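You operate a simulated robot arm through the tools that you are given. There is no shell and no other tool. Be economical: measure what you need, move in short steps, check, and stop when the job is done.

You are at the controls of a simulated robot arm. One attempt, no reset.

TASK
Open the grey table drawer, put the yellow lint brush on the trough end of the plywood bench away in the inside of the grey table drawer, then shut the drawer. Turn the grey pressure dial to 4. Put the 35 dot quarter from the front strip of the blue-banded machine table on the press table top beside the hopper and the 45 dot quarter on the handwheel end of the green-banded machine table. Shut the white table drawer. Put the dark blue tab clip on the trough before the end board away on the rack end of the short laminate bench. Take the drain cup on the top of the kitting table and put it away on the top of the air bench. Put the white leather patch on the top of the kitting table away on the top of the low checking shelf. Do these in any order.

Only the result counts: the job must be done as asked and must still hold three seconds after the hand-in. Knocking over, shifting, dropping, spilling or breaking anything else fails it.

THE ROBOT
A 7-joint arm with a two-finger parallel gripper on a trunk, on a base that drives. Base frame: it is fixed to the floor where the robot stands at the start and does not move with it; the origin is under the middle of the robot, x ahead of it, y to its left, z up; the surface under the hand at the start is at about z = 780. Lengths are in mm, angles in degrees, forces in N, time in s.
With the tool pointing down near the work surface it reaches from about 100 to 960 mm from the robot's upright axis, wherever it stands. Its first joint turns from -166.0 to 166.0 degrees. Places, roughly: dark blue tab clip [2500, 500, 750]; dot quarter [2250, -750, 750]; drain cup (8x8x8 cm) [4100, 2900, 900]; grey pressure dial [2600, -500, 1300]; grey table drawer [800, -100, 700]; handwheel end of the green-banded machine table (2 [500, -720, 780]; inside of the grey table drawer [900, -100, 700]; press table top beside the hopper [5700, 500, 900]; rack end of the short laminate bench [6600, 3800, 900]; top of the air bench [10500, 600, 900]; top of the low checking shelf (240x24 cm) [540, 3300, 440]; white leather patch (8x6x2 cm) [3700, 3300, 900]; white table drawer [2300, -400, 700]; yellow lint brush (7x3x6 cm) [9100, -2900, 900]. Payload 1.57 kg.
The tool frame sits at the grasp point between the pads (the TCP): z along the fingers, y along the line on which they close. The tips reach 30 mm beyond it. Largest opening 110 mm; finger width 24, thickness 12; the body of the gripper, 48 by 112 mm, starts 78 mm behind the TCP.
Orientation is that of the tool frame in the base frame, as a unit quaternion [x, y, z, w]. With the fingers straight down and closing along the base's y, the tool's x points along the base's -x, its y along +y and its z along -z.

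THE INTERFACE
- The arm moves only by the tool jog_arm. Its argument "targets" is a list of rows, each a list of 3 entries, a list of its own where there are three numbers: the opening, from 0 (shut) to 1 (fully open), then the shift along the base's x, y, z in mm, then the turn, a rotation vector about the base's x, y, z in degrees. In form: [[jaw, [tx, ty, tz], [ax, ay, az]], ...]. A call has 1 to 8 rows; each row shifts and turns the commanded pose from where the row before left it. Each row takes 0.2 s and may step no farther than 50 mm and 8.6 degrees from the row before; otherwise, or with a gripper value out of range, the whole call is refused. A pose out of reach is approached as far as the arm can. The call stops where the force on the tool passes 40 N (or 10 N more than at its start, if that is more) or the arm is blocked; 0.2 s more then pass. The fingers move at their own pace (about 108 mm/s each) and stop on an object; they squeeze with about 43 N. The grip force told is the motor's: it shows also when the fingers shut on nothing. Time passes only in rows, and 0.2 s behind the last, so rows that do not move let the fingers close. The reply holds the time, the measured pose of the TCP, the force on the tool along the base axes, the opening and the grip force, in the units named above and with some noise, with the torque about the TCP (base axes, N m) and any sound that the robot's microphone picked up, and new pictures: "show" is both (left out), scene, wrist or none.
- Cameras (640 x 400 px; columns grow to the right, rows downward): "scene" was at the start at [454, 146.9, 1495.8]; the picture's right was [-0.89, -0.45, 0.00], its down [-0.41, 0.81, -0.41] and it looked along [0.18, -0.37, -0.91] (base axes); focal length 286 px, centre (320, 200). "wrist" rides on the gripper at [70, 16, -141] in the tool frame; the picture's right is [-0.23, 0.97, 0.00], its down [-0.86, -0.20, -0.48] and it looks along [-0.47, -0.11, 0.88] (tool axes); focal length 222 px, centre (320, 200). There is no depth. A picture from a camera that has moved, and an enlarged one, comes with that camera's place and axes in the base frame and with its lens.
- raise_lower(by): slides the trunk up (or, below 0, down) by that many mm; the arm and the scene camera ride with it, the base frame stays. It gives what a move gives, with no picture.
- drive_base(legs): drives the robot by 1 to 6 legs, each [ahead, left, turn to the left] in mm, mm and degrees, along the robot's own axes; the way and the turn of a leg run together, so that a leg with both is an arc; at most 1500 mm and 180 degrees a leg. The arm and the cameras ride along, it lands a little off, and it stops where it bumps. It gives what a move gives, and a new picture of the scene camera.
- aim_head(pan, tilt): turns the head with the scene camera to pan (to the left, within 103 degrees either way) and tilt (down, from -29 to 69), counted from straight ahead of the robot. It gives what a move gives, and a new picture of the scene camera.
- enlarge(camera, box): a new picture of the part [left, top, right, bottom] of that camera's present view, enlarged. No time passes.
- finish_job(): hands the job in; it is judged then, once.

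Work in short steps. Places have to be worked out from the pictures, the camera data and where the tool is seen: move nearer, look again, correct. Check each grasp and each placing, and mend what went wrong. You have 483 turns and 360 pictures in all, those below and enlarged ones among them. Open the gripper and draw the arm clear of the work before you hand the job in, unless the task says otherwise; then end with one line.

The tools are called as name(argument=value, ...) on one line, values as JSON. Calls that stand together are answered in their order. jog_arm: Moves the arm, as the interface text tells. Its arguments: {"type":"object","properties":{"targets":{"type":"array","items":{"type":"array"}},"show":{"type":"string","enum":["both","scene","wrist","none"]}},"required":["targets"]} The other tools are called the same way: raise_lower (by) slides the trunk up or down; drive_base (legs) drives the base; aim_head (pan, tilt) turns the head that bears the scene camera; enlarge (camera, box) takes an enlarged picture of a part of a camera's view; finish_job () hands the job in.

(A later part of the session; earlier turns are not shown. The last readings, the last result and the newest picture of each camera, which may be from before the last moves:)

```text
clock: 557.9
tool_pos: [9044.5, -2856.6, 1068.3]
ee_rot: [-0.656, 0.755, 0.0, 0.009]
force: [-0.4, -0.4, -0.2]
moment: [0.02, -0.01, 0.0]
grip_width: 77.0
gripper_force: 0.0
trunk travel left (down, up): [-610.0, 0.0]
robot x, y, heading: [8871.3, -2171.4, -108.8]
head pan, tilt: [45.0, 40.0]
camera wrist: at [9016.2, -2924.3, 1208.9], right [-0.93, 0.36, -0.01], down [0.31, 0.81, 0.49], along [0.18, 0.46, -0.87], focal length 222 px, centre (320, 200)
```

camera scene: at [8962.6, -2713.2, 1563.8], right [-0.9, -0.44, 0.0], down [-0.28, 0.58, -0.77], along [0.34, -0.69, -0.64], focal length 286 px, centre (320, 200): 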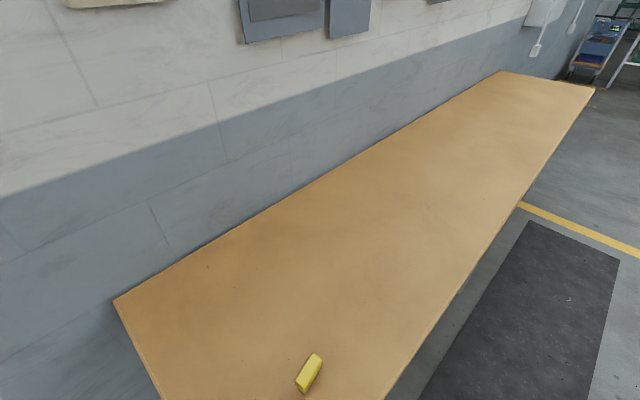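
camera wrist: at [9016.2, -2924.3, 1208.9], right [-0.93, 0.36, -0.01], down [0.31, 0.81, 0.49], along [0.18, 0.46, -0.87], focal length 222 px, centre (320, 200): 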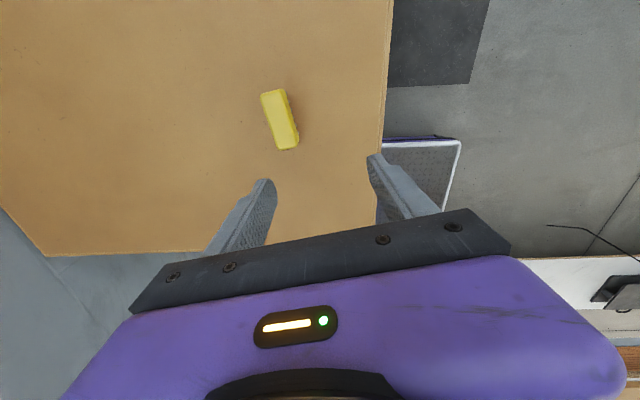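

Aligned in angle. I shift the hand over the brush.

jog_arm(targets=[[0.7, [18, -19, 0], [0, 0, 0]], [0.7, [18, -19, 0], [0, 0, 0]]], show="none")

raise_lower(by=-80)

jog_arm(targets=[[0.7, [0, 0, 0], [0, 0, 0]]], show="wrist")

```text
clock: 558.5
tool_pos: [9080.1, -2893.6, 1067.7]
ee_rot: [-0.655, 0.755, 0.001, 0.009]
force: [0.0, -0.5, 0.2]
moment: [0.0, -0.03, -0.02]
grip_width: 77.1
gripper_force: 0.2
trunk travel left (down, up): [-610.0, 0.0]
robot x, y, heading: [8873.9, -2169.4, -108.8]
head pan, tilt: [45.0, 40.0]
```

```text
clock: 559.6
tool_pos: [9080.0, -2892.5, 988.3]
ee_rot: [-0.656, 0.755, -0.001, 0.01]
force: [0.9, 0.2, 0.3]
moment: [-0.02, 0.01, -0.02]
grip_width: 76.9
gripper_force: 0.1
trunk travel left (down, up): [-530.0, 80.0]
robot x, y, heading: [8871.6, -2170.2, -108.7]
head pan, tilt: [45.0, 40.0]
```

```text
clock: 560.0
tool_pos: [9080.5, -2894.2, 987.9]
ee_rot: [-0.656, 0.755, 0.0, 0.01]
force: [0.6, 0.7, 0.7]
moment: [0.01, 0.03, 0.02]
grip_width: 76.9
gripper_force: 0.1
trunk travel left (down, up): [-530.0, 80.0]
robot x, y, heading: [8873.1, -2166.1, -108.5]
head pan, tilt: [45.0, 40.0]
camera wrist: at [9052.8, -2961.8, 1128.5], right [-0.93, 0.36, -0.01], down [0.31, 0.81, 0.49], along [0.18, 0.46, -0.87], focal length 222 px, centre (320, 200)
```

wrist: 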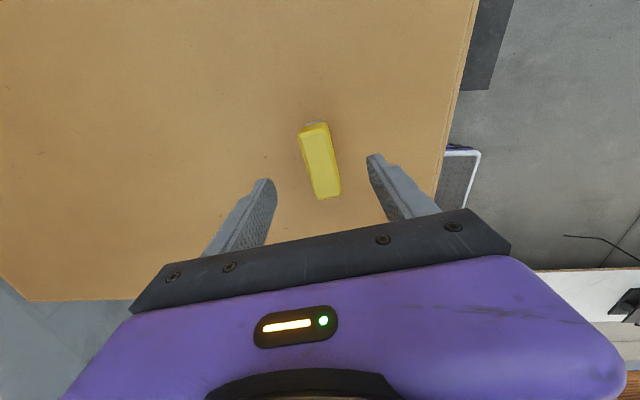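

Centred on the brush. I lower to grasp height.

raise_lower(by=-70)

jog_arm(targets=[[0.7, [0, 0, 0], [0, 0, 0]]], show="wrist")

```text
clock: 560.9
tool_pos: [9081.5, -2892.9, 932.1]
ee_rot: [-0.656, 0.755, -0.002, 0.01]
force: [-2.5, 3.7, 12.0]
moment: [0.04, 0.68, -0.22]
grip_width: 80.1
gripper_force: 1.6
trunk travel left (down, up): [-467.0, 143.0]
robot x, y, heading: [8873.4, -2166.0, -108.6]
head pan, tilt: [45.0, 40.0]
stopped: the force on the tool passed its limit at 55 N (the readings are from after the stop); the commanded pose is now the measured one
```

```text
clock: 561.3
tool_pos: [9081.8, -2893.9, 930.1]
ee_rot: [-0.656, 0.754, -0.002, 0.009]
force: [-3.0, 6.8, 18.2]
moment: [0.16, 0.96, -0.36]
grip_width: 80.4
gripper_force: 2.1
trunk travel left (down, up): [-467.0, 143.0]
robot x, y, heading: [8873.5, -2168.7, -108.9]
head pan, tilt: [45.0, 40.0]
camera wrist: at [9053.7, -2961.7, 1071.4], right [-0.93, 0.36, -0.01], down [0.31, 0.81, 0.49], along [0.19, 0.45, -0.87], focal length 222 px, centre (320, 200)
```

wrist: 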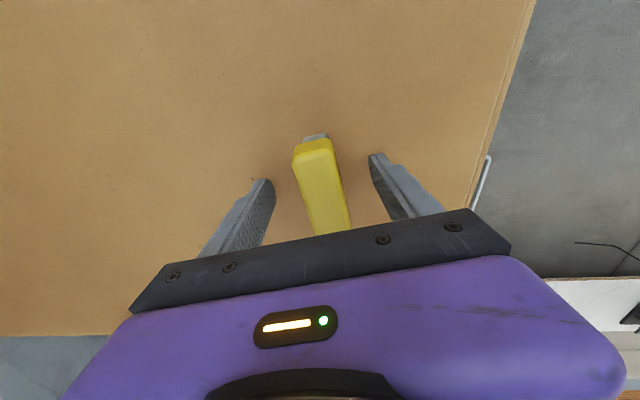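

The fingers touched the bench (z≈900). I lift 6 mm, shift 13 mm along the brush to centre, and close.

raise_lower(by=6)

jog_arm(targets=[[0.7, [-2, -13, 0], [0, 0, 0]], [0.4, [0, 0, 0], [0, 0, 0]], [0, [0, 0, 0], [0, 0, 0]], [0, [0, 0, 0], [0, 0, 0]]], show="wrist")

```text
clock: 561.9
tool_pos: [9081.1, -2894.6, 934.7]
ee_rot: [-0.656, 0.755, -0.002, 0.01]
force: [0.2, 0.8, 0.0]
moment: [-0.02, 0.0, -0.01]
grip_width: 77.2
gripper_force: 0.1
trunk travel left (down, up): [-473.0, 137.0]
robot x, y, heading: [8871.2, -2167.5, -108.7]
head pan, tilt: [45.0, 40.0]
```

```text
clock: 562.9
tool_pos: [9079.5, -2907.0, 937.0]
ee_rot: [-0.656, 0.754, -0.003, 0.009]
force: [-0.7, -0.8, 2.8]
moment: [0.02, 0.04, -0.03]
grip_width: 25.3
gripper_force: 37.2
trunk travel left (down, up): [-473.0, 137.0]
robot x, y, heading: [8869.6, -2164.7, -108.6]
head pan, tilt: [45.0, 40.0]
camera wrist: at [9051.9, -2975.6, 1076.9], right [-0.93, 0.36, -0.01], down [0.31, 0.81, 0.49], along [0.19, 0.45, -0.87], focal length 222 px, centre (320, 200)
```

wrist: 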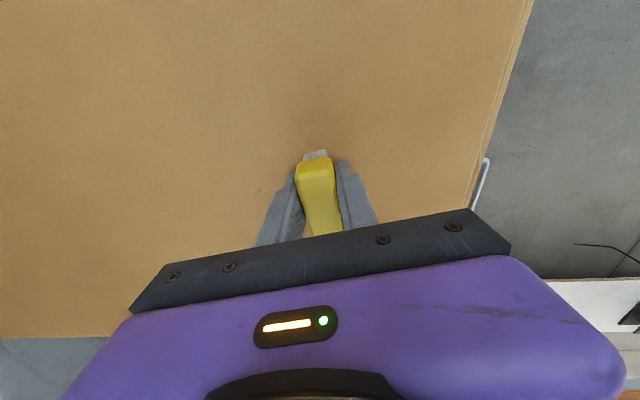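

Brush gripped (25.3 mm). I lift, step away from the bench and start the drive back along the open right side.

raise_lower(by=137)

drive_base(legs=[[0, -200, 0], [1400, 0, 0], [650, 0, 0], [0, 0, -89.8]])

aim_head(pan=0, tilt=25)

```text
clock: 564.5
tool_pos: [9080.0, -2907.1, 1073.3]
ee_rot: [-0.656, 0.754, -0.002, 0.01]
force: [-0.1, -0.5, -1.1]
moment: [-0.01, 0.0, 0.0]
grip_width: 25.0
gripper_force: 36.8
trunk travel left (down, up): [-610.0, 0.0]
robot x, y, heading: [8875.2, -2170.5, -109.0]
head pan, tilt: [45.0, 40.0]
```

```text
clock: 566.5
tool_pos: [8833.6, -2832.7, 1087.2]
ee_rot: [-0.627, 0.778, -0.026, 0.02]
force: [-1.5, -0.8, 0.5]
moment: [0.09, -0.08, 0.0]
grip_width: 24.9
gripper_force: 37.0
trunk travel left (down, up): [-610.0, 0.0]
robot x, y, heading: [8729.5, -2100.8, -112.4]
head pan, tilt: [45.0, 40.0]
stopped in leg 2: the robot was blocked; the commanded pose is now the measured one
camera scene: at [8781.7, -2650.6, 1564.2], right [-0.93, -0.38, 0.0], down [-0.24, 0.59, -0.77], along [0.29, -0.71, -0.64], focal length 286 px, centre (320, 200)
```

scene: 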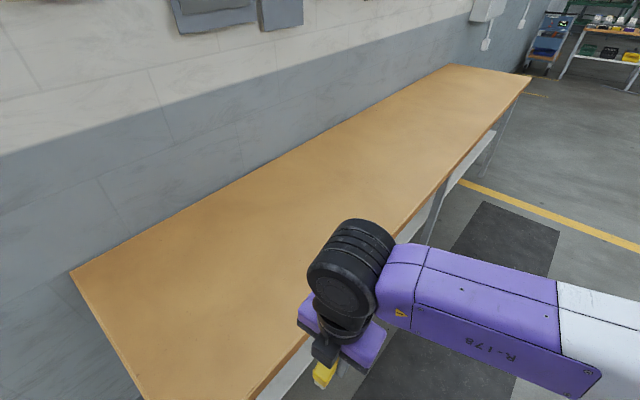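

```text
clock: 567.6
tool_pos: [8842.3, -2833.5, 1084.8]
ee_rot: [-0.628, 0.777, -0.023, 0.021]
force: [-0.7, -1.0, -0.6]
moment: [-0.01, 0.02, -0.02]
grip_width: 25.3
gripper_force: 36.4
trunk travel left (down, up): [-610.0, 0.0]
robot x, y, heading: [8730.5, -2100.1, -113.1]
head pan, tilt: [0.0, 25.0]
camera scene: at [8717.6, -2657.8, 1586.8], right [-0.92, 0.38, 0.0], down [0.16, 0.39, -0.91], along [-0.35, -0.84, -0.42], focal length 286 px, centre (320, 200)
```

scene: 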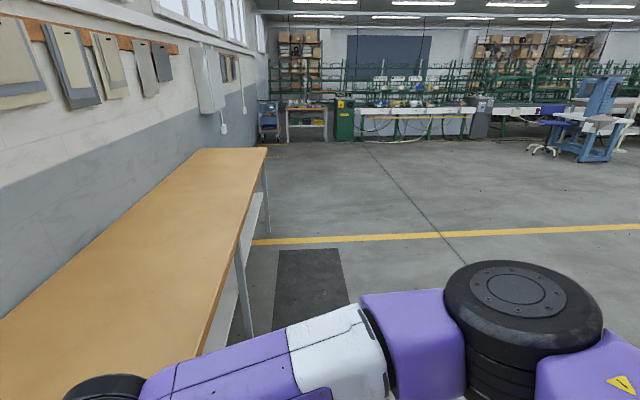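

I strafed into the trough bench's end and was blocked. I step back left, straighten, and go ahead.

drive_base(legs=[[0, 110, 0], [0, 0, 4], [900, 0, 0]])

aim_head(pan=-103, tilt=30)

```text
clock: 573.6
tool_pos: [8698.6, -3712.7, 1084.7]
ee_rot: [-0.652, 0.757, -0.022, 0.02]
force: [0.0, -0.9, -1.0]
moment: [-0.07, 0.01, 0.02]
grip_width: 25.1
gripper_force: 36.2
trunk travel left (down, up): [-610.0, 0.0]
robot x, y, heading: [8541.1, -2988.5, -109.4]
head pan, tilt: [0.0, 25.0]
camera scene: at [8562.3, -3544.3, 1587.1], right [-0.95, 0.33, 0.0], down [0.14, 0.4, -0.91], along [-0.3, -0.86, -0.42], focal length 286 px, centre (320, 200)
```

scene: 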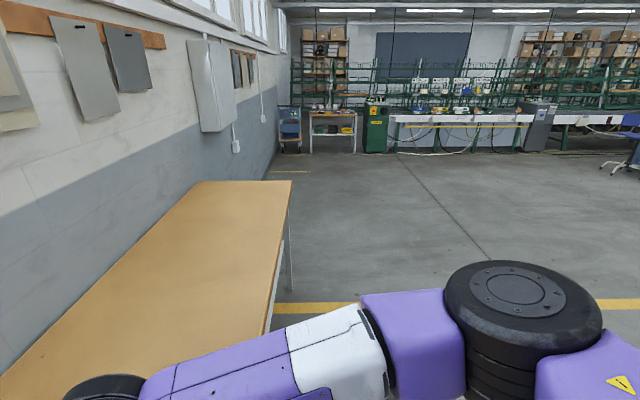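

```text
clock: 575.4
tool_pos: [8699.0, -3712.0, 1084.6]
ee_rot: [-0.653, 0.757, -0.022, 0.02]
force: [-0.3, -0.4, -1.0]
moment: [-0.02, 0.02, -0.03]
grip_width: 25.2
gripper_force: 36.6
trunk travel left (down, up): [-610.0, 0.0]
robot x, y, heading: [8544.5, -2985.1, -109.3]
head pan, tilt: [-103.0, 30.0]
camera scene: at [8515.6, -3409.4, 1579.1], right [0.53, 0.85, 0.0], down [0.42, -0.26, -0.87], along [-0.73, 0.46, -0.5], focal length 286 px, centre (320, 200)
```

scene: 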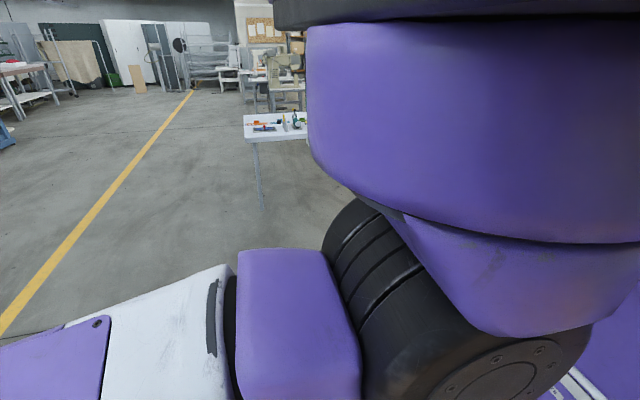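

drive_base(legs=[[1150, -450, 0], [0, 0, -89.8]])

aim_head(pan=-40, tilt=20)

enlarge(camera="scene", box=[160, 50, 480, 250])

```text
clock: 585.4
tool_pos: [7017.2, -4090.7, 1085.3]
ee_rot: [0.067, 0.997, -0.03, -0.001]
force: [-0.2, -0.5, -0.5]
moment: [0.0, 0.01, -0.03]
grip_width: 24.9
gripper_force: 36.9
trunk travel left (down, up): [-610.0, 0.0]
robot x, y, heading: [7736.2, -3924.3, 161.7]
head pan, tilt: [-103.0, 30.0]
camera scene: at [7318.1, -3903.1, 1579.1], right [0.85, -0.52, 0.0], down [-0.26, -0.43, -0.87], along [0.45, 0.74, -0.5], focal length 286 px, centre (320, 200)
```

scene: 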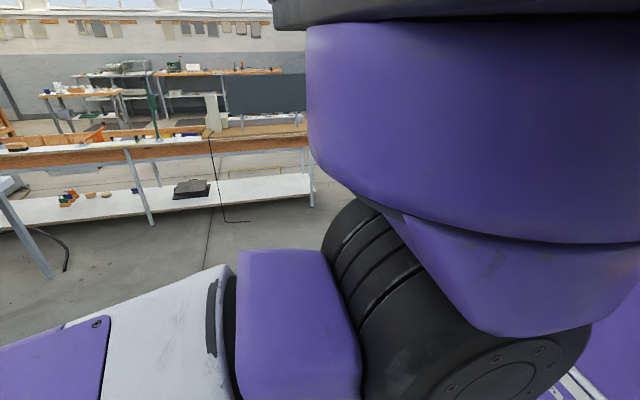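

```text
clock: 586.8
tool_pos: [7018.3, -4091.7, 1084.4]
ee_rot: [0.067, 0.997, -0.03, -0.001]
force: [-0.9, 0.0, -0.7]
moment: [-0.01, -0.01, 0.01]
grip_width: 25.1
gripper_force: 36.1
trunk travel left (down, up): [-610.0, 0.0]
robot x, y, heading: [7741.4, -3922.4, 161.6]
head pan, tilt: [-40.0, 20.0]
camera scene: at [7222.2, -3901.1, 1595.1], right [0.85, 0.52, 0.0], down [0.18, -0.29, -0.94], along [-0.49, 0.8, -0.34], focal length 286 px, centre (320, 200)
```

scene: 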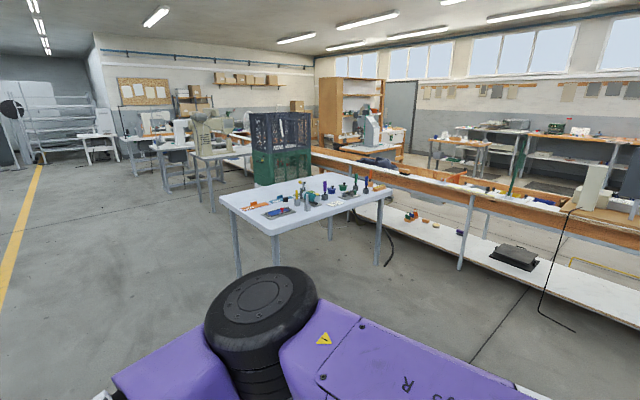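

```text
2.00 times, centred on (320, 150) of scene
camera zoom: at [7222.2, -3901.1, 1595.1], right [0.85, 0.52, 0.0], down [0.18, -0.29, -0.94], along [-0.49, 0.8, -0.34], focal length 572 px, centre (320, 300)
```

zoom: 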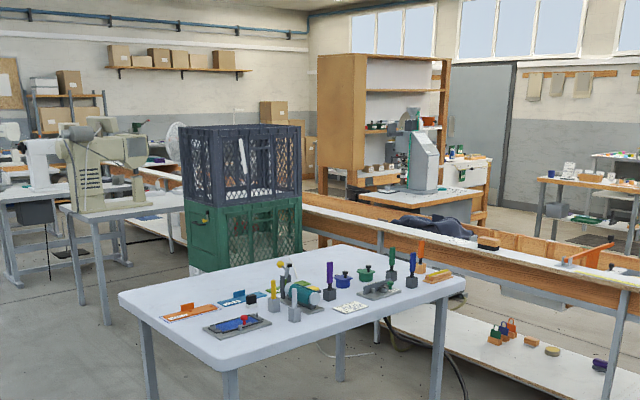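

All quiet along the route. I drive the 8.6 m back along the open side.

drive_base(legs=[[1433, 0, 0], [1433, 0, 0], [1433, 0, 0], [1433, 0, 0], [1433, 0, 0], [1400, 0, 0]])

```text
clock: 627.4
tool_pos: [-1113.0, -1337.7, 1084.2]
ee_rot: [0.074, 0.997, -0.03, -0.001]
force: [0.1, -0.5, -1.0]
moment: [0.04, -0.01, 0.01]
grip_width: 25.1
gripper_force: 36.8
trunk travel left (down, up): [-610.0, 0.0]
robot x, y, heading: [-388.0, -1181.9, 161.0]
head pan, tilt: [-40.0, 20.0]
camera scene: at [-906.0, -1150.5, 1595.2], right [0.86, 0.51, 0.0], down [0.18, -0.29, -0.94], along [-0.48, 0.81, -0.34], focal length 286 px, centre (320, 200)
```

scene: 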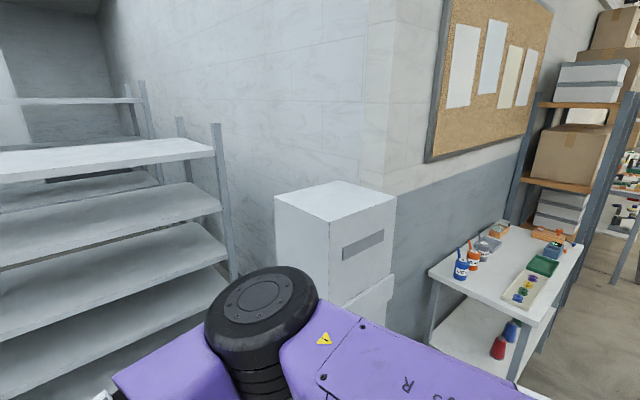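

drive_base(legs=[[300, -60, 0], [-300, 0, 90]])

```text
clock: 633.3
tool_pos: [-254.8, -1632.8, 1083.9]
ee_rot: [-0.652, 0.758, -0.022, 0.02]
force: [-0.3, 0.0, -0.8]
moment: [-0.02, -0.02, 0.0]
grip_width: 25.1
gripper_force: 36.3
trunk travel left (down, up): [-610.0, 0.0]
robot x, y, heading: [-410.2, -906.6, -109.2]
head pan, tilt: [-40.0, 20.0]
cut short: leg 2
camera scene: at [-441.1, -1424.6, 1595.1], right [-0.51, 0.86, 0.0], down [0.29, 0.18, -0.94], along [-0.81, -0.48, -0.34], focal length 286 px, centre (320, 200)
```

scene: 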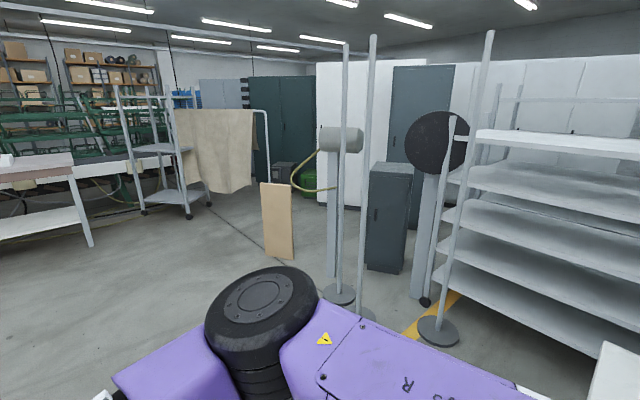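

I'm in the corridor before the green table, facing -e. I reverse along it to stand beyond the open drawer.

drive_base(legs=[[-1450, 0, 0], [-350, 0, 0]])

aim_head(pan=40, tilt=60)

```text
clock: 642.4
tool_pos: [342.3, 73.9, 1084.7]
ee_rot: [-0.65, 0.759, -0.022, 0.02]
force: [-0.8, -0.3, 0.0]
moment: [0.0, 0.01, 0.01]
grip_width: 25.3
gripper_force: 36.7
trunk travel left (down, up): [-610.0, 0.0]
robot x, y, heading: [191.1, 799.6, -109.4]
head pan, tilt: [-40.0, 20.0]
camera scene: at [157.0, 283.4, 1595.0], right [-0.51, 0.86, 0.0], down [0.29, 0.17, -0.94], along [-0.81, -0.48, -0.34], focal length 286 px, centre (320, 200)
```

scene: 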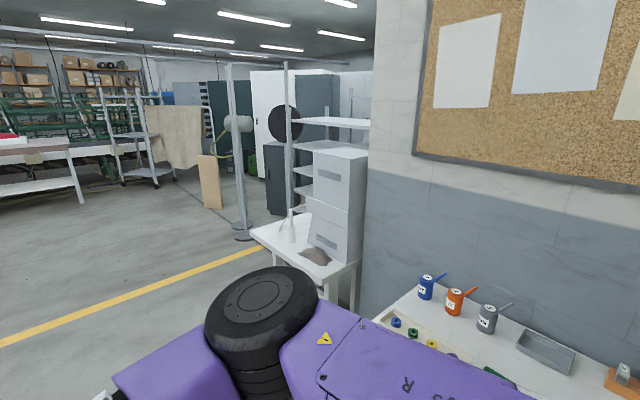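

```text
clock: 644.0
tool_pos: [342.3, 76.3, 1084.8]
ee_rot: [-0.65, 0.76, -0.022, 0.02]
force: [-0.2, -0.5, -0.5]
moment: [0.02, 0.04, 0.01]
grip_width: 25.5
gripper_force: 36.9
trunk travel left (down, up): [-610.0, 0.0]
robot x, y, heading: [189.9, 797.9, -109.4]
head pan, tilt: [40.0, 60.0]
camera scene: at [260.6, 268.6, 1537.0], right [-0.94, -0.35, 0.0], down [-0.3, 0.81, -0.5], along [0.18, -0.47, -0.87], focal length 286 px, centre (320, 200)
```

scene: 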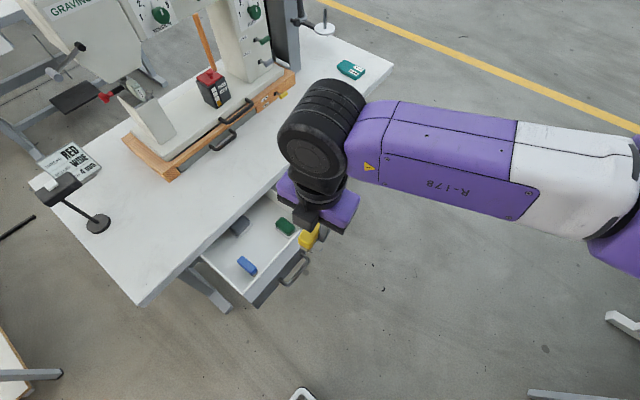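

enlarge(camera="scene", box=[180, 180, 340, 320])

```text
2.86 times, centred on (260, 250) of scene
camera zoom: at [260.6, 268.6, 1537.0], right [-0.94, -0.35, 0.0], down [-0.3, 0.81, -0.5], along [0.18, -0.47, -0.87], focal length 817 px, centre (491, 57)
```

zoom: 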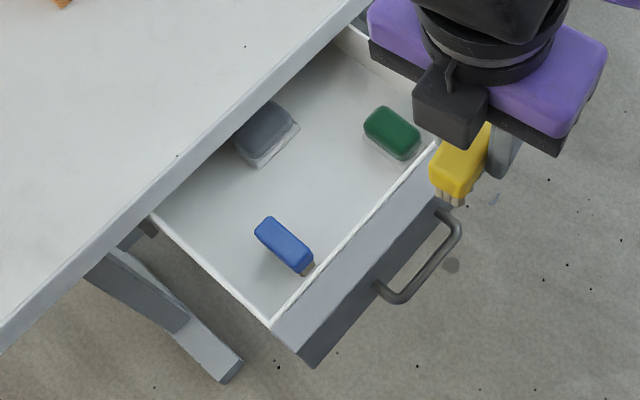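

I found the free spot in the drawer near (544, 18). I level the tool, then strafe left to bring the brush above it.

jog_arm(targets=[[0, [0, 0, 0], [0.4, 3.4, 0]]], show="none")

drive_base(legs=[[-12, 210, 0]])

raise_lower(by=-200)

jog_arm(targets=[[0, [0, 0, 0], [0, 0, 0]]], show="both")

```text
clock: 644.4
tool_pos: [343.1, 74.9, 1084.3]
ee_rot: [-0.65, 0.76, 0.0, 0.0]
force: [0.6, 0.1, -0.7]
moment: [-0.01, 0.02, -0.01]
grip_width: 25.4
gripper_force: 36.6
trunk travel left (down, up): [-610.0, 0.0]
robot x, y, heading: [194.0, 799.2, -109.5]
head pan, tilt: [40.0, 60.0]
```

```text
clock: 646.0
tool_pos: [543.3, 16.2, 1084.7]
ee_rot: [-0.651, 0.759, 0.0, 0.0]
force: [0.4, -0.1, -0.2]
moment: [0.0, 0.0, -0.01]
grip_width: 25.0
gripper_force: 37.1
trunk travel left (down, up): [-610.0, 0.0]
robot x, y, heading: [389.1, 743.4, -109.3]
head pan, tilt: [40.0, 60.0]
camera scene: at [462.1, 210.1, 1537.0], right [-0.94, -0.35, 0.0], down [-0.3, 0.81, -0.5], along [0.18, -0.47, -0.87], focal length 286 px, centre (320, 200)
```

scene: 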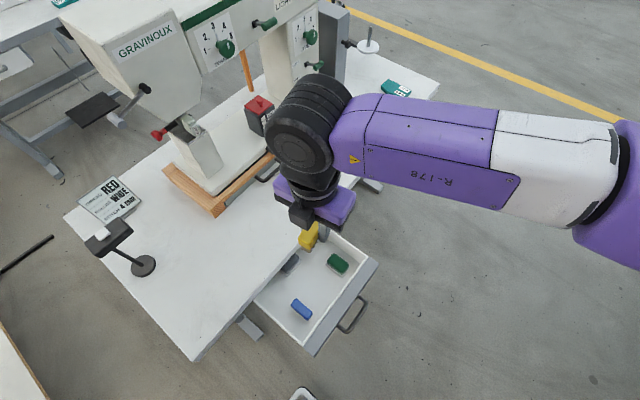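

```text
clock: 648.2
tool_pos: [544.3, 17.6, 884.9]
ee_rot: [-0.651, 0.759, 0.0, 0.0]
force: [-0.9, -0.4, -1.4]
moment: [0.02, -0.02, 0.0]
grip_width: 25.2
gripper_force: 36.8
trunk travel left (down, up): [-410.0, 200.0]
robot x, y, heading: [390.8, 741.8, -109.5]
head pan, tilt: [40.0, 60.0]
```

```text
clock: 648.6
tool_pos: [543.1, 15.9, 885.1]
ee_rot: [-0.65, 0.76, 0.0, 0.0]
force: [0.0, 0.2, -0.4]
moment: [0.02, 0.01, 0.02]
grip_width: 25.1
gripper_force: 36.6
trunk travel left (down, up): [-410.0, 200.0]
robot x, y, heading: [394.6, 744.5, -109.4]
head pan, tilt: [40.0, 60.0]
camera scene: at [462.3, 210.0, 1337.0], right [-0.94, -0.35, 0.0], down [-0.3, 0.81, -0.5], along [0.18, -0.47, -0.87], focal length 286 px, centre (320, 200)
camera wrist: at [517.3, -50.1, 1026.2], right [-0.93, 0.38, 0.0], down [0.33, 0.81, 0.48], along [0.18, 0.44, -0.88], focal length 222 px, centre (320, 200)
```

scene: 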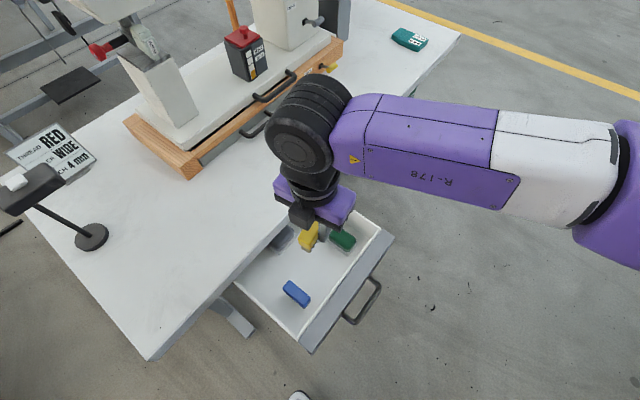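
wrist: 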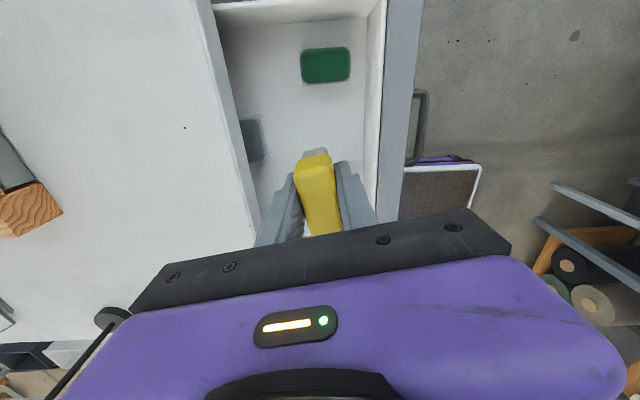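

The landing point is clear between the other brushes. I lower 160 mm, then step until it touches.

raise_lower(by=-160)

jog_arm(targets=[[0, [0, 0, 0], [0, 0, 0]]], show="both")

```text
clock: 650.4
tool_pos: [544.0, 16.2, 724.1]
ee_rot: [-0.65, 0.76, 0.0, 0.0]
force: [0.5, 0.5, -0.8]
moment: [-0.01, -0.01, 0.02]
grip_width: 25.0
gripper_force: 36.6
trunk travel left (down, up): [-250.0, 360.0]
robot x, y, heading: [395.8, 741.3, -109.2]
head pan, tilt: [40.0, 60.0]
```

```text
clock: 650.8
tool_pos: [543.7, 17.0, 723.8]
ee_rot: [-0.65, 0.76, 0.0, 0.0]
force: [0.0, -0.2, 0.0]
moment: [-0.04, 0.0, 0.01]
grip_width: 25.5
gripper_force: 36.6
trunk travel left (down, up): [-250.0, 360.0]
robot x, y, heading: [392.1, 742.8, -109.2]
head pan, tilt: [40.0, 60.0]
camera scene: at [462.3, 210.0, 1177.0], right [-0.94, -0.35, 0.0], down [-0.3, 0.81, -0.5], along [0.18, -0.47, -0.87], focal length 286 px, centre (320, 200)
camera wrist: at [517.3, -50.1, 866.2], right [-0.93, 0.38, 0.0], down [0.33, 0.81, 0.48], along [0.18, 0.44, -0.88], focal length 222 px, centre (320, 200)
```

scene: 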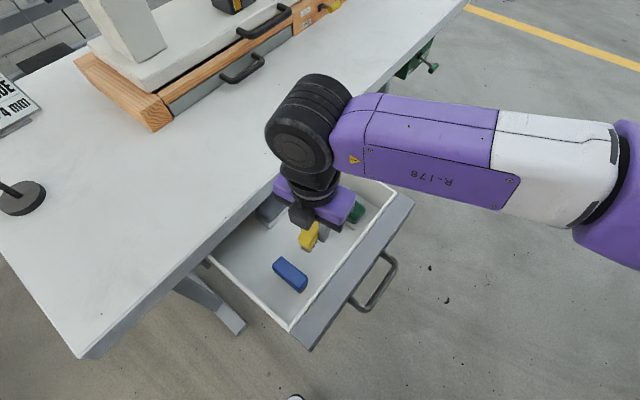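
wrist: 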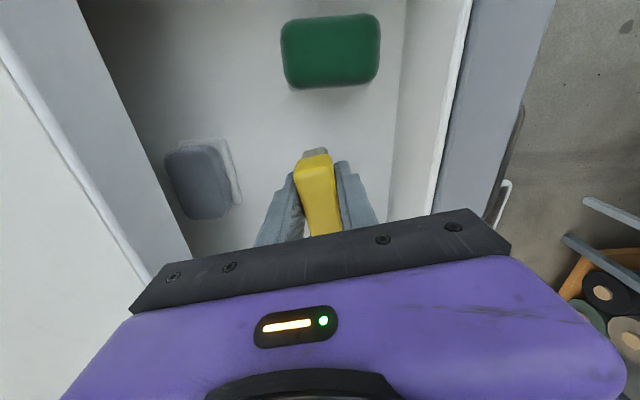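

Clear of the table edge by ~35 mm. I step down.

raise_lower(by=-20)

raise_lower(by=-10)

raise_lower(by=-8)

raise_lower(by=-8)

```text
clock: 651.5
tool_pos: [543.4, 16.0, 705.6]
ee_rot: [-0.65, 0.76, 0.0, -0.001]
force: [0.4, 0.2, -0.8]
moment: [0.02, -0.01, -0.01]
grip_width: 25.2
gripper_force: 36.9
trunk travel left (down, up): [-230.0, 380.0]
robot x, y, heading: [390.0, 739.3, -109.2]
head pan, tilt: [40.0, 60.0]
```

```text
clock: 652.1
tool_pos: [543.1, 15.5, 694.1]
ee_rot: [-0.65, 0.76, 0.0, 0.001]
force: [0.4, -0.3, 0.2]
moment: [0.0, -0.05, 0.03]
grip_width: 25.3
gripper_force: 36.9
trunk travel left (down, up): [-220.0, 390.0]
robot x, y, heading: [390.8, 741.7, -109.4]
head pan, tilt: [40.0, 60.0]
```

```text
clock: 652.6
tool_pos: [544.7, 15.8, 689.9]
ee_rot: [-0.65, 0.76, -0.002, 0.0]
force: [0.2, -1.7, 25.8]
moment: [0.14, -0.03, 0.0]
grip_width: 25.2
gripper_force: 37.2
trunk travel left (down, up): [-212.0, 398.0]
robot x, y, heading: [392.8, 739.6, -109.6]
head pan, tilt: [40.0, 60.0]
```

```text
clock: 653.1
tool_pos: [544.6, 15.2, 684.1]
ee_rot: [-0.65, 0.76, -0.001, 0.001]
force: [0.5, 1.6, 9.7]
moment: [0.15, 0.12, -0.03]
grip_width: 25.1
gripper_force: 36.5
trunk travel left (down, up): [-207.0, 403.0]
robot x, y, heading: [391.4, 737.6, -109.3]
head pan, tilt: [40.0, 60.0]
stopped: the force on the tool passed its limit at 52 N (the readings are from after the stop); the commanded pose is now the measured one
```

Contact with the drawer floor. I open modestly and rise.

jog_arm(targets=[[0.42, [0, 0, 0], [0, 0, 0]], [0.42, [0, 0, 0], [0, 0, 0]]], show="none")

raise_lower(by=180)

jog_arm(targets=[[0.42, [0, 0, 0], [0, 0, 0]]], show="wrist")

```text
clock: 653.7
tool_pos: [545.0, 16.2, 684.6]
ee_rot: [-0.651, 0.759, -0.001, 0.001]
force: [1.8, 9.8, 16.0]
moment: [0.49, 0.37, -0.33]
grip_width: 45.5
gripper_force: 0.1
trunk travel left (down, up): [-207.0, 403.0]
robot x, y, heading: [393.5, 743.4, -109.4]
head pan, tilt: [40.0, 60.0]
```

```text
clock: 655.7
tool_pos: [545.9, 15.1, 864.0]
ee_rot: [-0.65, 0.76, -0.002, 0.0]
force: [0.2, 0.7, 0.1]
moment: [0.01, 0.03, -0.02]
grip_width: 46.1
gripper_force: 0.1
trunk travel left (down, up): [-387.0, 223.0]
robot x, y, heading: [390.5, 737.5, -109.4]
head pan, tilt: [40.0, 60.0]
```

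```text
clock: 656.1
tool_pos: [544.6, 15.2, 863.6]
ee_rot: [-0.65, 0.76, -0.001, 0.0]
force: [-0.3, 0.6, 0.4]
moment: [-0.01, 0.0, 0.0]
grip_width: 46.3
gripper_force: 0.0
trunk travel left (down, up): [-387.0, 223.0]
robot x, y, heading: [393.1, 742.3, -109.7]
head pan, tilt: [40.0, 60.0]
camera wrist: at [517.7, -50.6, 1005.2], right [-0.93, 0.37, 0.0], down [0.33, 0.81, 0.48], along [0.18, 0.44, -0.88], focal length 222 px, centre (320, 200)
```

wrist: 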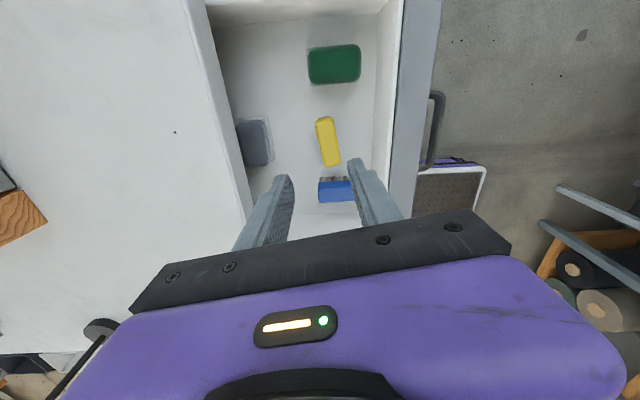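

The brush stands in the drawer. To shut it I raise, step right so the hand is in front of the handle, and turn the tool -90° so its narrow side faces the table.

raise_lower(by=100)

drive_base(legs=[[0, -225, 0]])

jog_arm(targets=[[0, [0, 0, 0], [0, 0, -8.4]], [0, [0, 0, 0], [0, 0, -8.4]], [0, [0, 0, 0], [0, 0, -8.4]], [0, [0, 0, 0], [0, 0, -8.4]], [0, [0, 0, 0], [0, 0, -8.4]], [0, [0, 0, 0], [0, 0, -8.4]], [0, [0, 0, 0], [0, 0, -8.4]], [0, [0, 0, 0], [0, 0, -8.4]]], show="none")

jog_arm(targets=[[0, [0, 0, 0], [0, 0, -8.4]], [0, [0, 0, 0], [0, 0, -8.4]], [0, [0, 0, 0], [0, 0, -8.4]], [0, [0, 0, 0], [0, 0, -7.6]]], show="both")

```text
clock: 657.4
tool_pos: [544.1, 15.2, 962.9]
ee_rot: [-0.65, 0.76, -0.001, -0.001]
force: [-0.1, 0.4, -0.6]
moment: [-0.03, -0.02, -0.04]
grip_width: 46.3
gripper_force: 0.1
trunk travel left (down, up): [-487.0, 123.0]
robot x, y, heading: [391.5, 735.4, -109.7]
head pan, tilt: [40.0, 60.0]
```

```text
clock: 659.1
tool_pos: [330.8, 90.4, 964.1]
ee_rot: [-0.65, 0.76, -0.001, 0.0]
force: [-0.8, 0.2, 0.4]
moment: [0.01, 0.0, 0.01]
grip_width: 46.3
gripper_force: 0.2
trunk travel left (down, up): [-487.0, 123.0]
robot x, y, heading: [177.1, 816.3, -109.5]
head pan, tilt: [40.0, 60.0]
camera scene: at [249.0, 285.3, 1413.7], right [-0.94, -0.35, 0.0], down [-0.3, 0.81, -0.5], along [0.18, -0.47, -0.87], focal length 286 px, centre (320, 200)
```

scene: 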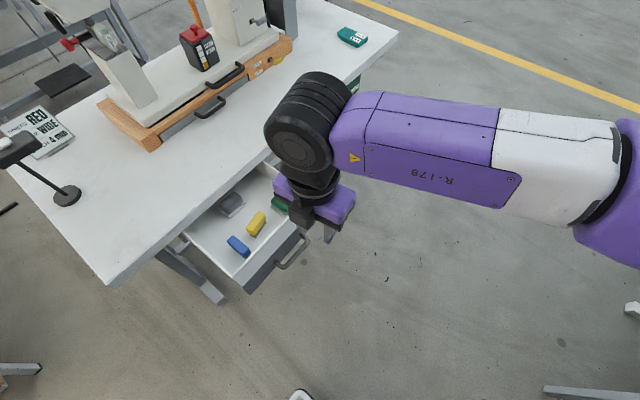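

```text
clock: 660.9
tool_pos: [330.3, 90.0, 963.1]
ee_rot: [-0.12, 0.993, -0.001, -0.001]
force: [0.0, -0.4, -0.5]
moment: [0.03, -0.02, 0.02]
grip_width: 0.0
gripper_force: 21.1
trunk travel left (down, up): [-487.0, 123.0]
robot x, y, heading: [179.7, 817.1, -109.2]
head pan, tilt: [40.0, 60.0]
```

```text
clock: 661.9
tool_pos: [327.7, 66.3, 942.0]
ee_rot: [0.165, 0.986, 0.0, -0.001]
force: [-0.2, 0.0, 1.0]
moment: [0.02, -0.02, 0.01]
grip_width: 0.0
gripper_force: 21.5
out of reach, approached as far as the arm can: row 4
trunk travel left (down, up): [-487.0, 123.0]
robot x, y, heading: [180.1, 814.2, -109.4]
head pan, tilt: [40.0, 60.0]
camera scene: at [248.5, 285.4, 1413.8], right [-0.94, -0.35, 0.0], down [-0.3, 0.81, -0.5], along [0.18, -0.47, -0.87], focal length 286 px, centre (320, 200)
camera wrist: at [267.7, 103.4, 1083.8], right [0.53, 0.85, 0.0], down [0.74, -0.47, 0.48], along [0.4, -0.26, -0.88], focal length 222 px, centre (320, 200)
```

scene: 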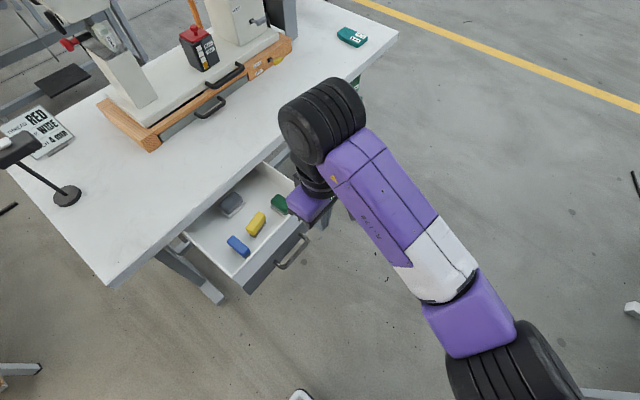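
wrist: 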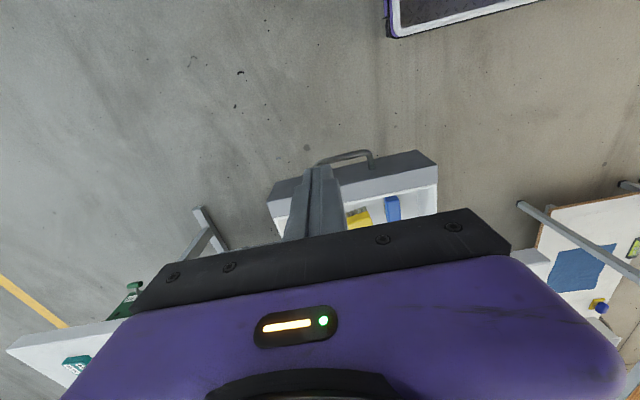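

The hand is just in front of the handle (bar near U=346, E=198). I centre on it, lower to handle height and check.

drive_base(legs=[[-25, 0, 0]])

raise_lower(by=-236)

jog_arm(targets=[[0, [0, 0, 0], [0, 0, 0]]], show="wrist")

```text
clock: 662.7
tool_pos: [337.0, 88.9, 941.5]
ee_rot: [0.164, 0.986, -0.001, 0.0]
force: [0.6, 0.2, -0.3]
moment: [0.0, -0.01, 0.03]
grip_width: 0.0
gripper_force: 21.2
trunk travel left (down, up): [-487.0, 123.0]
robot x, y, heading: [187.6, 838.5, -109.5]
head pan, tilt: [40.0, 60.0]
camera scene: at [257.2, 308.9, 1413.7], right [-0.94, -0.35, 0.0], down [-0.3, 0.81, -0.5], along [0.18, -0.47, -0.87], focal length 286 px, centre (320, 200)
```

scene: 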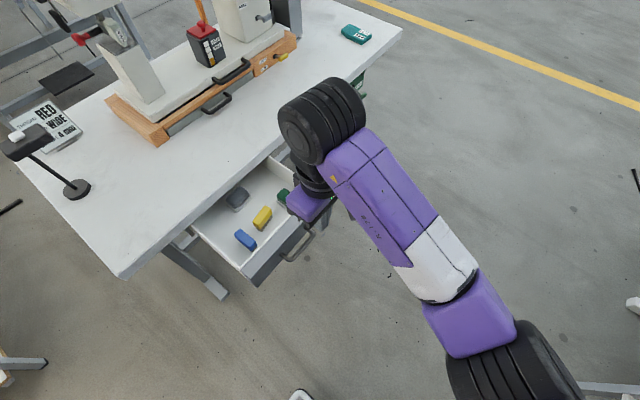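

```text
clock: 665.2
tool_pos: [336.5, 89.4, 706.0]
ee_rot: [0.163, 0.987, -0.001, 0.0]
force: [0.2, -0.1, 1.1]
moment: [-0.01, -0.01, -0.01]
grip_width: 0.0
gripper_force: 21.1
trunk travel left (down, up): [-251.0, 359.0]
robot x, y, heading: [188.3, 838.7, -109.7]
head pan, tilt: [40.0, 60.0]
```

```text
clock: 665.6
tool_pos: [336.9, 89.3, 705.5]
ee_rot: [0.164, 0.987, -0.001, 0.0]
force: [0.3, 0.1, -0.1]
moment: [-0.02, -0.01, -0.05]
grip_width: 0.0
gripper_force: 21.1
trunk travel left (down, up): [-251.0, 359.0]
robot x, y, heading: [189.9, 844.5, -109.7]
head pan, tilt: [40.0, 60.0]
camera wrist: at [276.6, 127.1, 847.8], right [0.53, 0.85, 0.0], down [0.75, -0.46, 0.48], along [0.41, -0.25, -0.88], focal length 222 px, centre (320, 200)
```

wrist: 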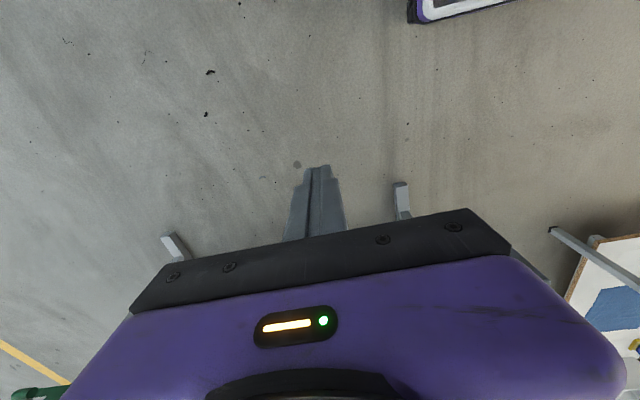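

Now I push by strafing left in stages.

drive_base(legs=[[0, 130, 0]])

drive_base(legs=[[0, 110, 0]])

```text
clock: 666.9
tool_pos: [458.4, 45.6, 707.6]
ee_rot: [0.163, 0.987, -0.001, 0.0]
force: [0.3, -0.3, -0.1]
moment: [0.0, -0.02, -0.02]
grip_width: 0.3
gripper_force: 21.1
trunk travel left (down, up): [-251.0, 359.0]
robot x, y, heading: [309.7, 798.2, -109.4]
head pan, tilt: [40.0, 60.0]
camera scene: at [379.6, 265.6, 1177.7], right [-0.94, -0.35, 0.0], down [-0.3, 0.81, -0.5], along [0.18, -0.47, -0.87], focal length 286 px, centre (320, 200)
```

scene: 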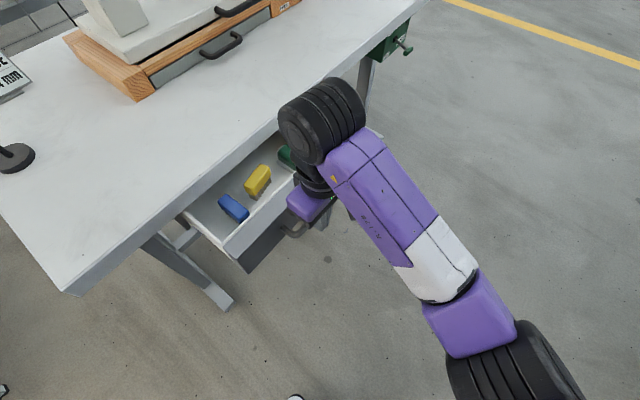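

```text
clock: 668.0
tool_pos: [562.7, 8.0, 705.6]
ee_rot: [0.165, 0.986, -0.001, 0.0]
force: [-0.2, 0.2, -0.5]
moment: [-0.01, 0.0, 0.03]
grip_width: 0.0
gripper_force: 21.4
trunk travel left (down, up): [-251.0, 359.0]
robot x, y, heading: [410.9, 760.2, -109.4]
head pan, tilt: [40.0, 60.0]
camera scene: at [482.6, 228.6, 1177.7], right [-0.94, -0.35, 0.0], down [-0.3, 0.81, -0.5], along [0.17, -0.47, -0.87], focal length 286 px, centre (320, 200)
```

scene: 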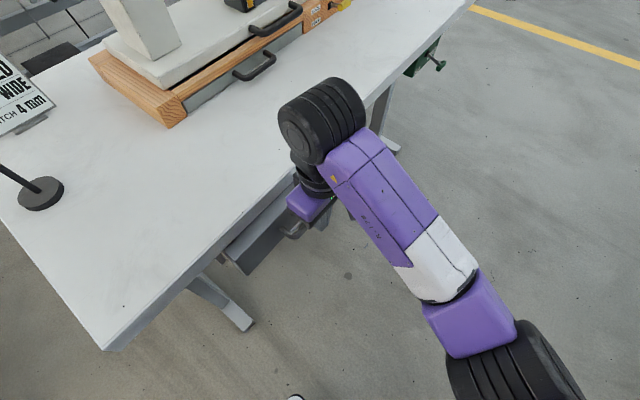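

Nearly shut. I continue in small steps until it stops.

drive_base(legs=[[0, 26, 0]])

drive_base(legs=[[0, 14, 0]])

```text
clock: 668.9
tool_pos: [586.6, -0.8, 706.5]
ee_rot: [0.164, 0.986, -0.001, 0.0]
force: [0.5, 0.5, 0.2]
moment: [0.0, 0.0, 0.02]
grip_width: 0.0
gripper_force: 21.4
trunk travel left (down, up): [-251.0, 359.0]
robot x, y, heading: [436.7, 752.3, -109.7]
head pan, tilt: [40.0, 60.0]
camera scene: at [507.1, 219.9, 1177.7], right [-0.94, -0.35, 0.0], down [-0.3, 0.81, -0.5], along [0.17, -0.47, -0.87], focal length 286 px, centre (320, 200)
```

scene: 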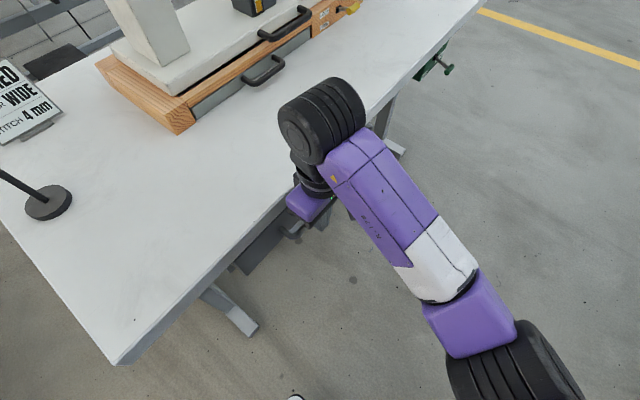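

```text
clock: 669.8
tool_pos: [593.7, -3.8, 704.6]
ee_rot: [0.165, 0.986, 0.003, -0.008]
force: [0.1, -0.3, -0.8]
moment: [0.02, -0.03, 0.02]
grip_width: 0.0
gripper_force: 21.7
trunk travel left (down, up): [-251.0, 359.0]
robot x, y, heading: [449.6, 748.1, -109.8]
head pan, tilt: [40.0, 60.0]
stopped in leg 1: the force on the tool passed its limit at 46 N (the readings are from after the stop); the commanded pose is now the measured one
camera scene: at [519.9, 215.2, 1177.7], right [-0.94, -0.35, 0.0], down [-0.3, 0.81, -0.5], along [0.17, -0.47, -0.87], focal length 286 px, centre (320, 200)
```

scene: 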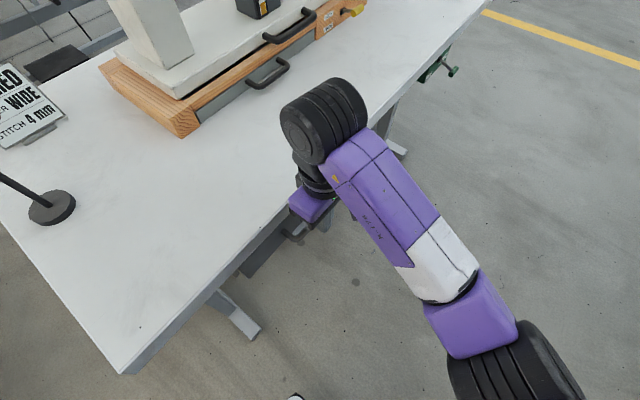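

The drawer is shut against its stop, matching its original closed position. I back off, raise, and go for the clip on the long bench's left side.

drive_base(legs=[[0, -250, 0]])

raise_lower(by=355)

enlarge(camera="scene", box=[120, 120, 320, 245])

drive_base(legs=[[-1350, 0, 0]])

aim_head(pan=75, tilt=30)

```text
clock: 671.6
tool_pos: [358.7, 81.3, 706.3]
ee_rot: [0.165, 0.986, 0.003, -0.007]
force: [-1.0, 0.7, 0.4]
moment: [0.0, 0.0, -0.03]
grip_width: 0.0
gripper_force: 21.4
trunk travel left (down, up): [-251.0, 359.0]
robot x, y, heading: [219.3, 830.5, -109.1]
head pan, tilt: [40.0, 60.0]
camera scene: at [283.9, 299.5, 1177.7], right [-0.94, -0.35, 0.0], down [-0.3, 0.81, -0.5], along [0.17, -0.47, -0.87], focal length 286 px, centre (320, 200)
```

scene: 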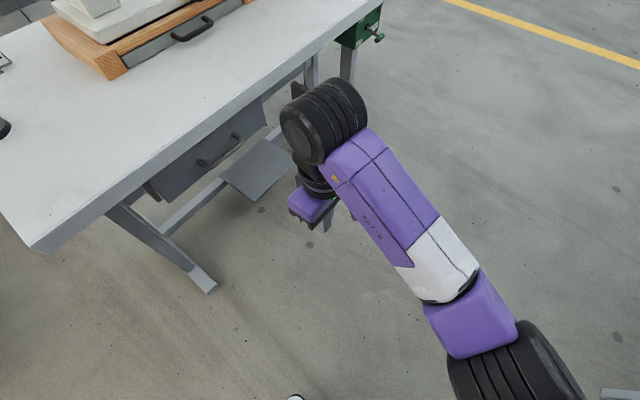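

```text
clock: 675.1
tool_pos: [359.4, 80.2, 1061.0]
ee_rot: [0.165, 0.986, 0.002, -0.007]
force: [-0.7, 0.5, 0.3]
moment: [-0.01, 0.02, 0.0]
grip_width: 0.0
gripper_force: 21.6
trunk travel left (down, up): [-606.0, 4.0]
robot x, y, heading: [211.5, 833.7, -109.6]
head pan, tilt: [40.0, 60.0]
```

```text
3.20 times, centred on (220, 182) of scene
camera zoom: at [283.9, 299.5, 1532.7], right [-0.94, -0.35, 0.0], down [-0.3, 0.81, -0.5], along [0.17, -0.47, -0.87], focal length 915 px, centre (640, 256)
```

zoom: 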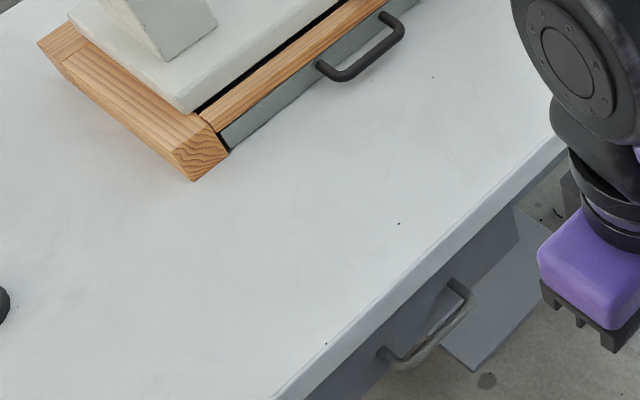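

```text
clock: 681.8
tool_pos: [811.6, 1355.8, 1061.0]
ee_rot: [0.163, 0.987, 0.003, -0.008]
force: [0.4, 0.6, 0.0]
moment: [-0.02, -0.01, 0.01]
grip_width: 0.0
gripper_force: 21.4
trunk travel left (down, up): [-606.0, 4.0]
robot x, y, heading: [662.3, 2105.3, -109.1]
head pan, tilt: [40.0, 60.0]
camera scene: at [735.6, 1575.0, 1532.7], right [-0.93, -0.35, 0.0], down [-0.31, 0.81, -0.5], along [0.18, -0.47, -0.87], focal length 286 px, centre (320, 200)
```

scene: 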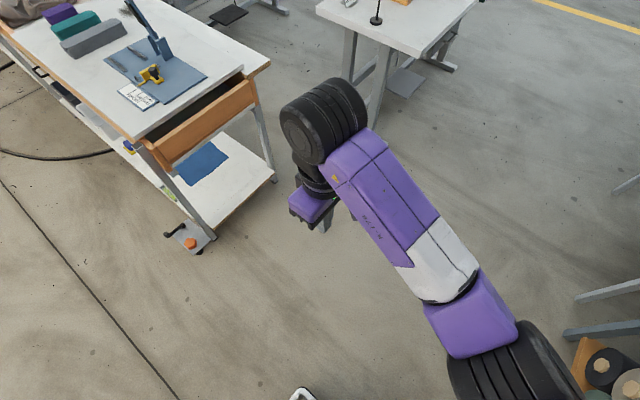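

```text
clock: 682.8
tool_pos: [811.4, 1357.5, 1060.7]
ee_rot: [0.163, 0.987, 0.002, -0.008]
force: [0.1, -0.1, 0.0]
moment: [0.04, 0.03, -0.01]
grip_width: 0.1
gripper_force: 21.5
trunk travel left (down, up): [-606.0, 4.0]
robot x, y, heading: [665.6, 2108.9, -109.2]
head pan, tilt: [75.0, 30.0]
camera scene: at [786.7, 1586.5, 1574.8], right [-0.56, -0.83, 0.0], down [-0.41, 0.28, -0.87], along [0.72, -0.49, -0.5], focal length 286 px, centre (320, 200)
```

scene: 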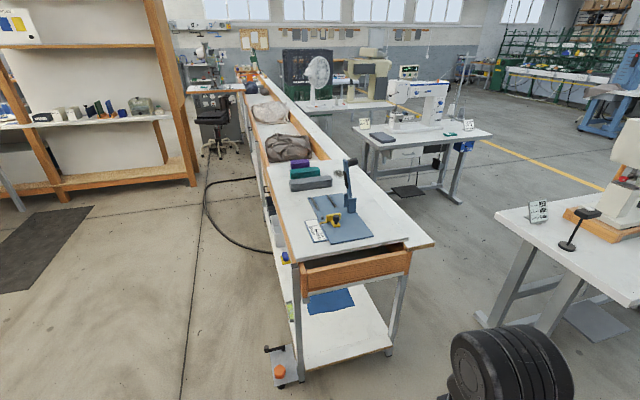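

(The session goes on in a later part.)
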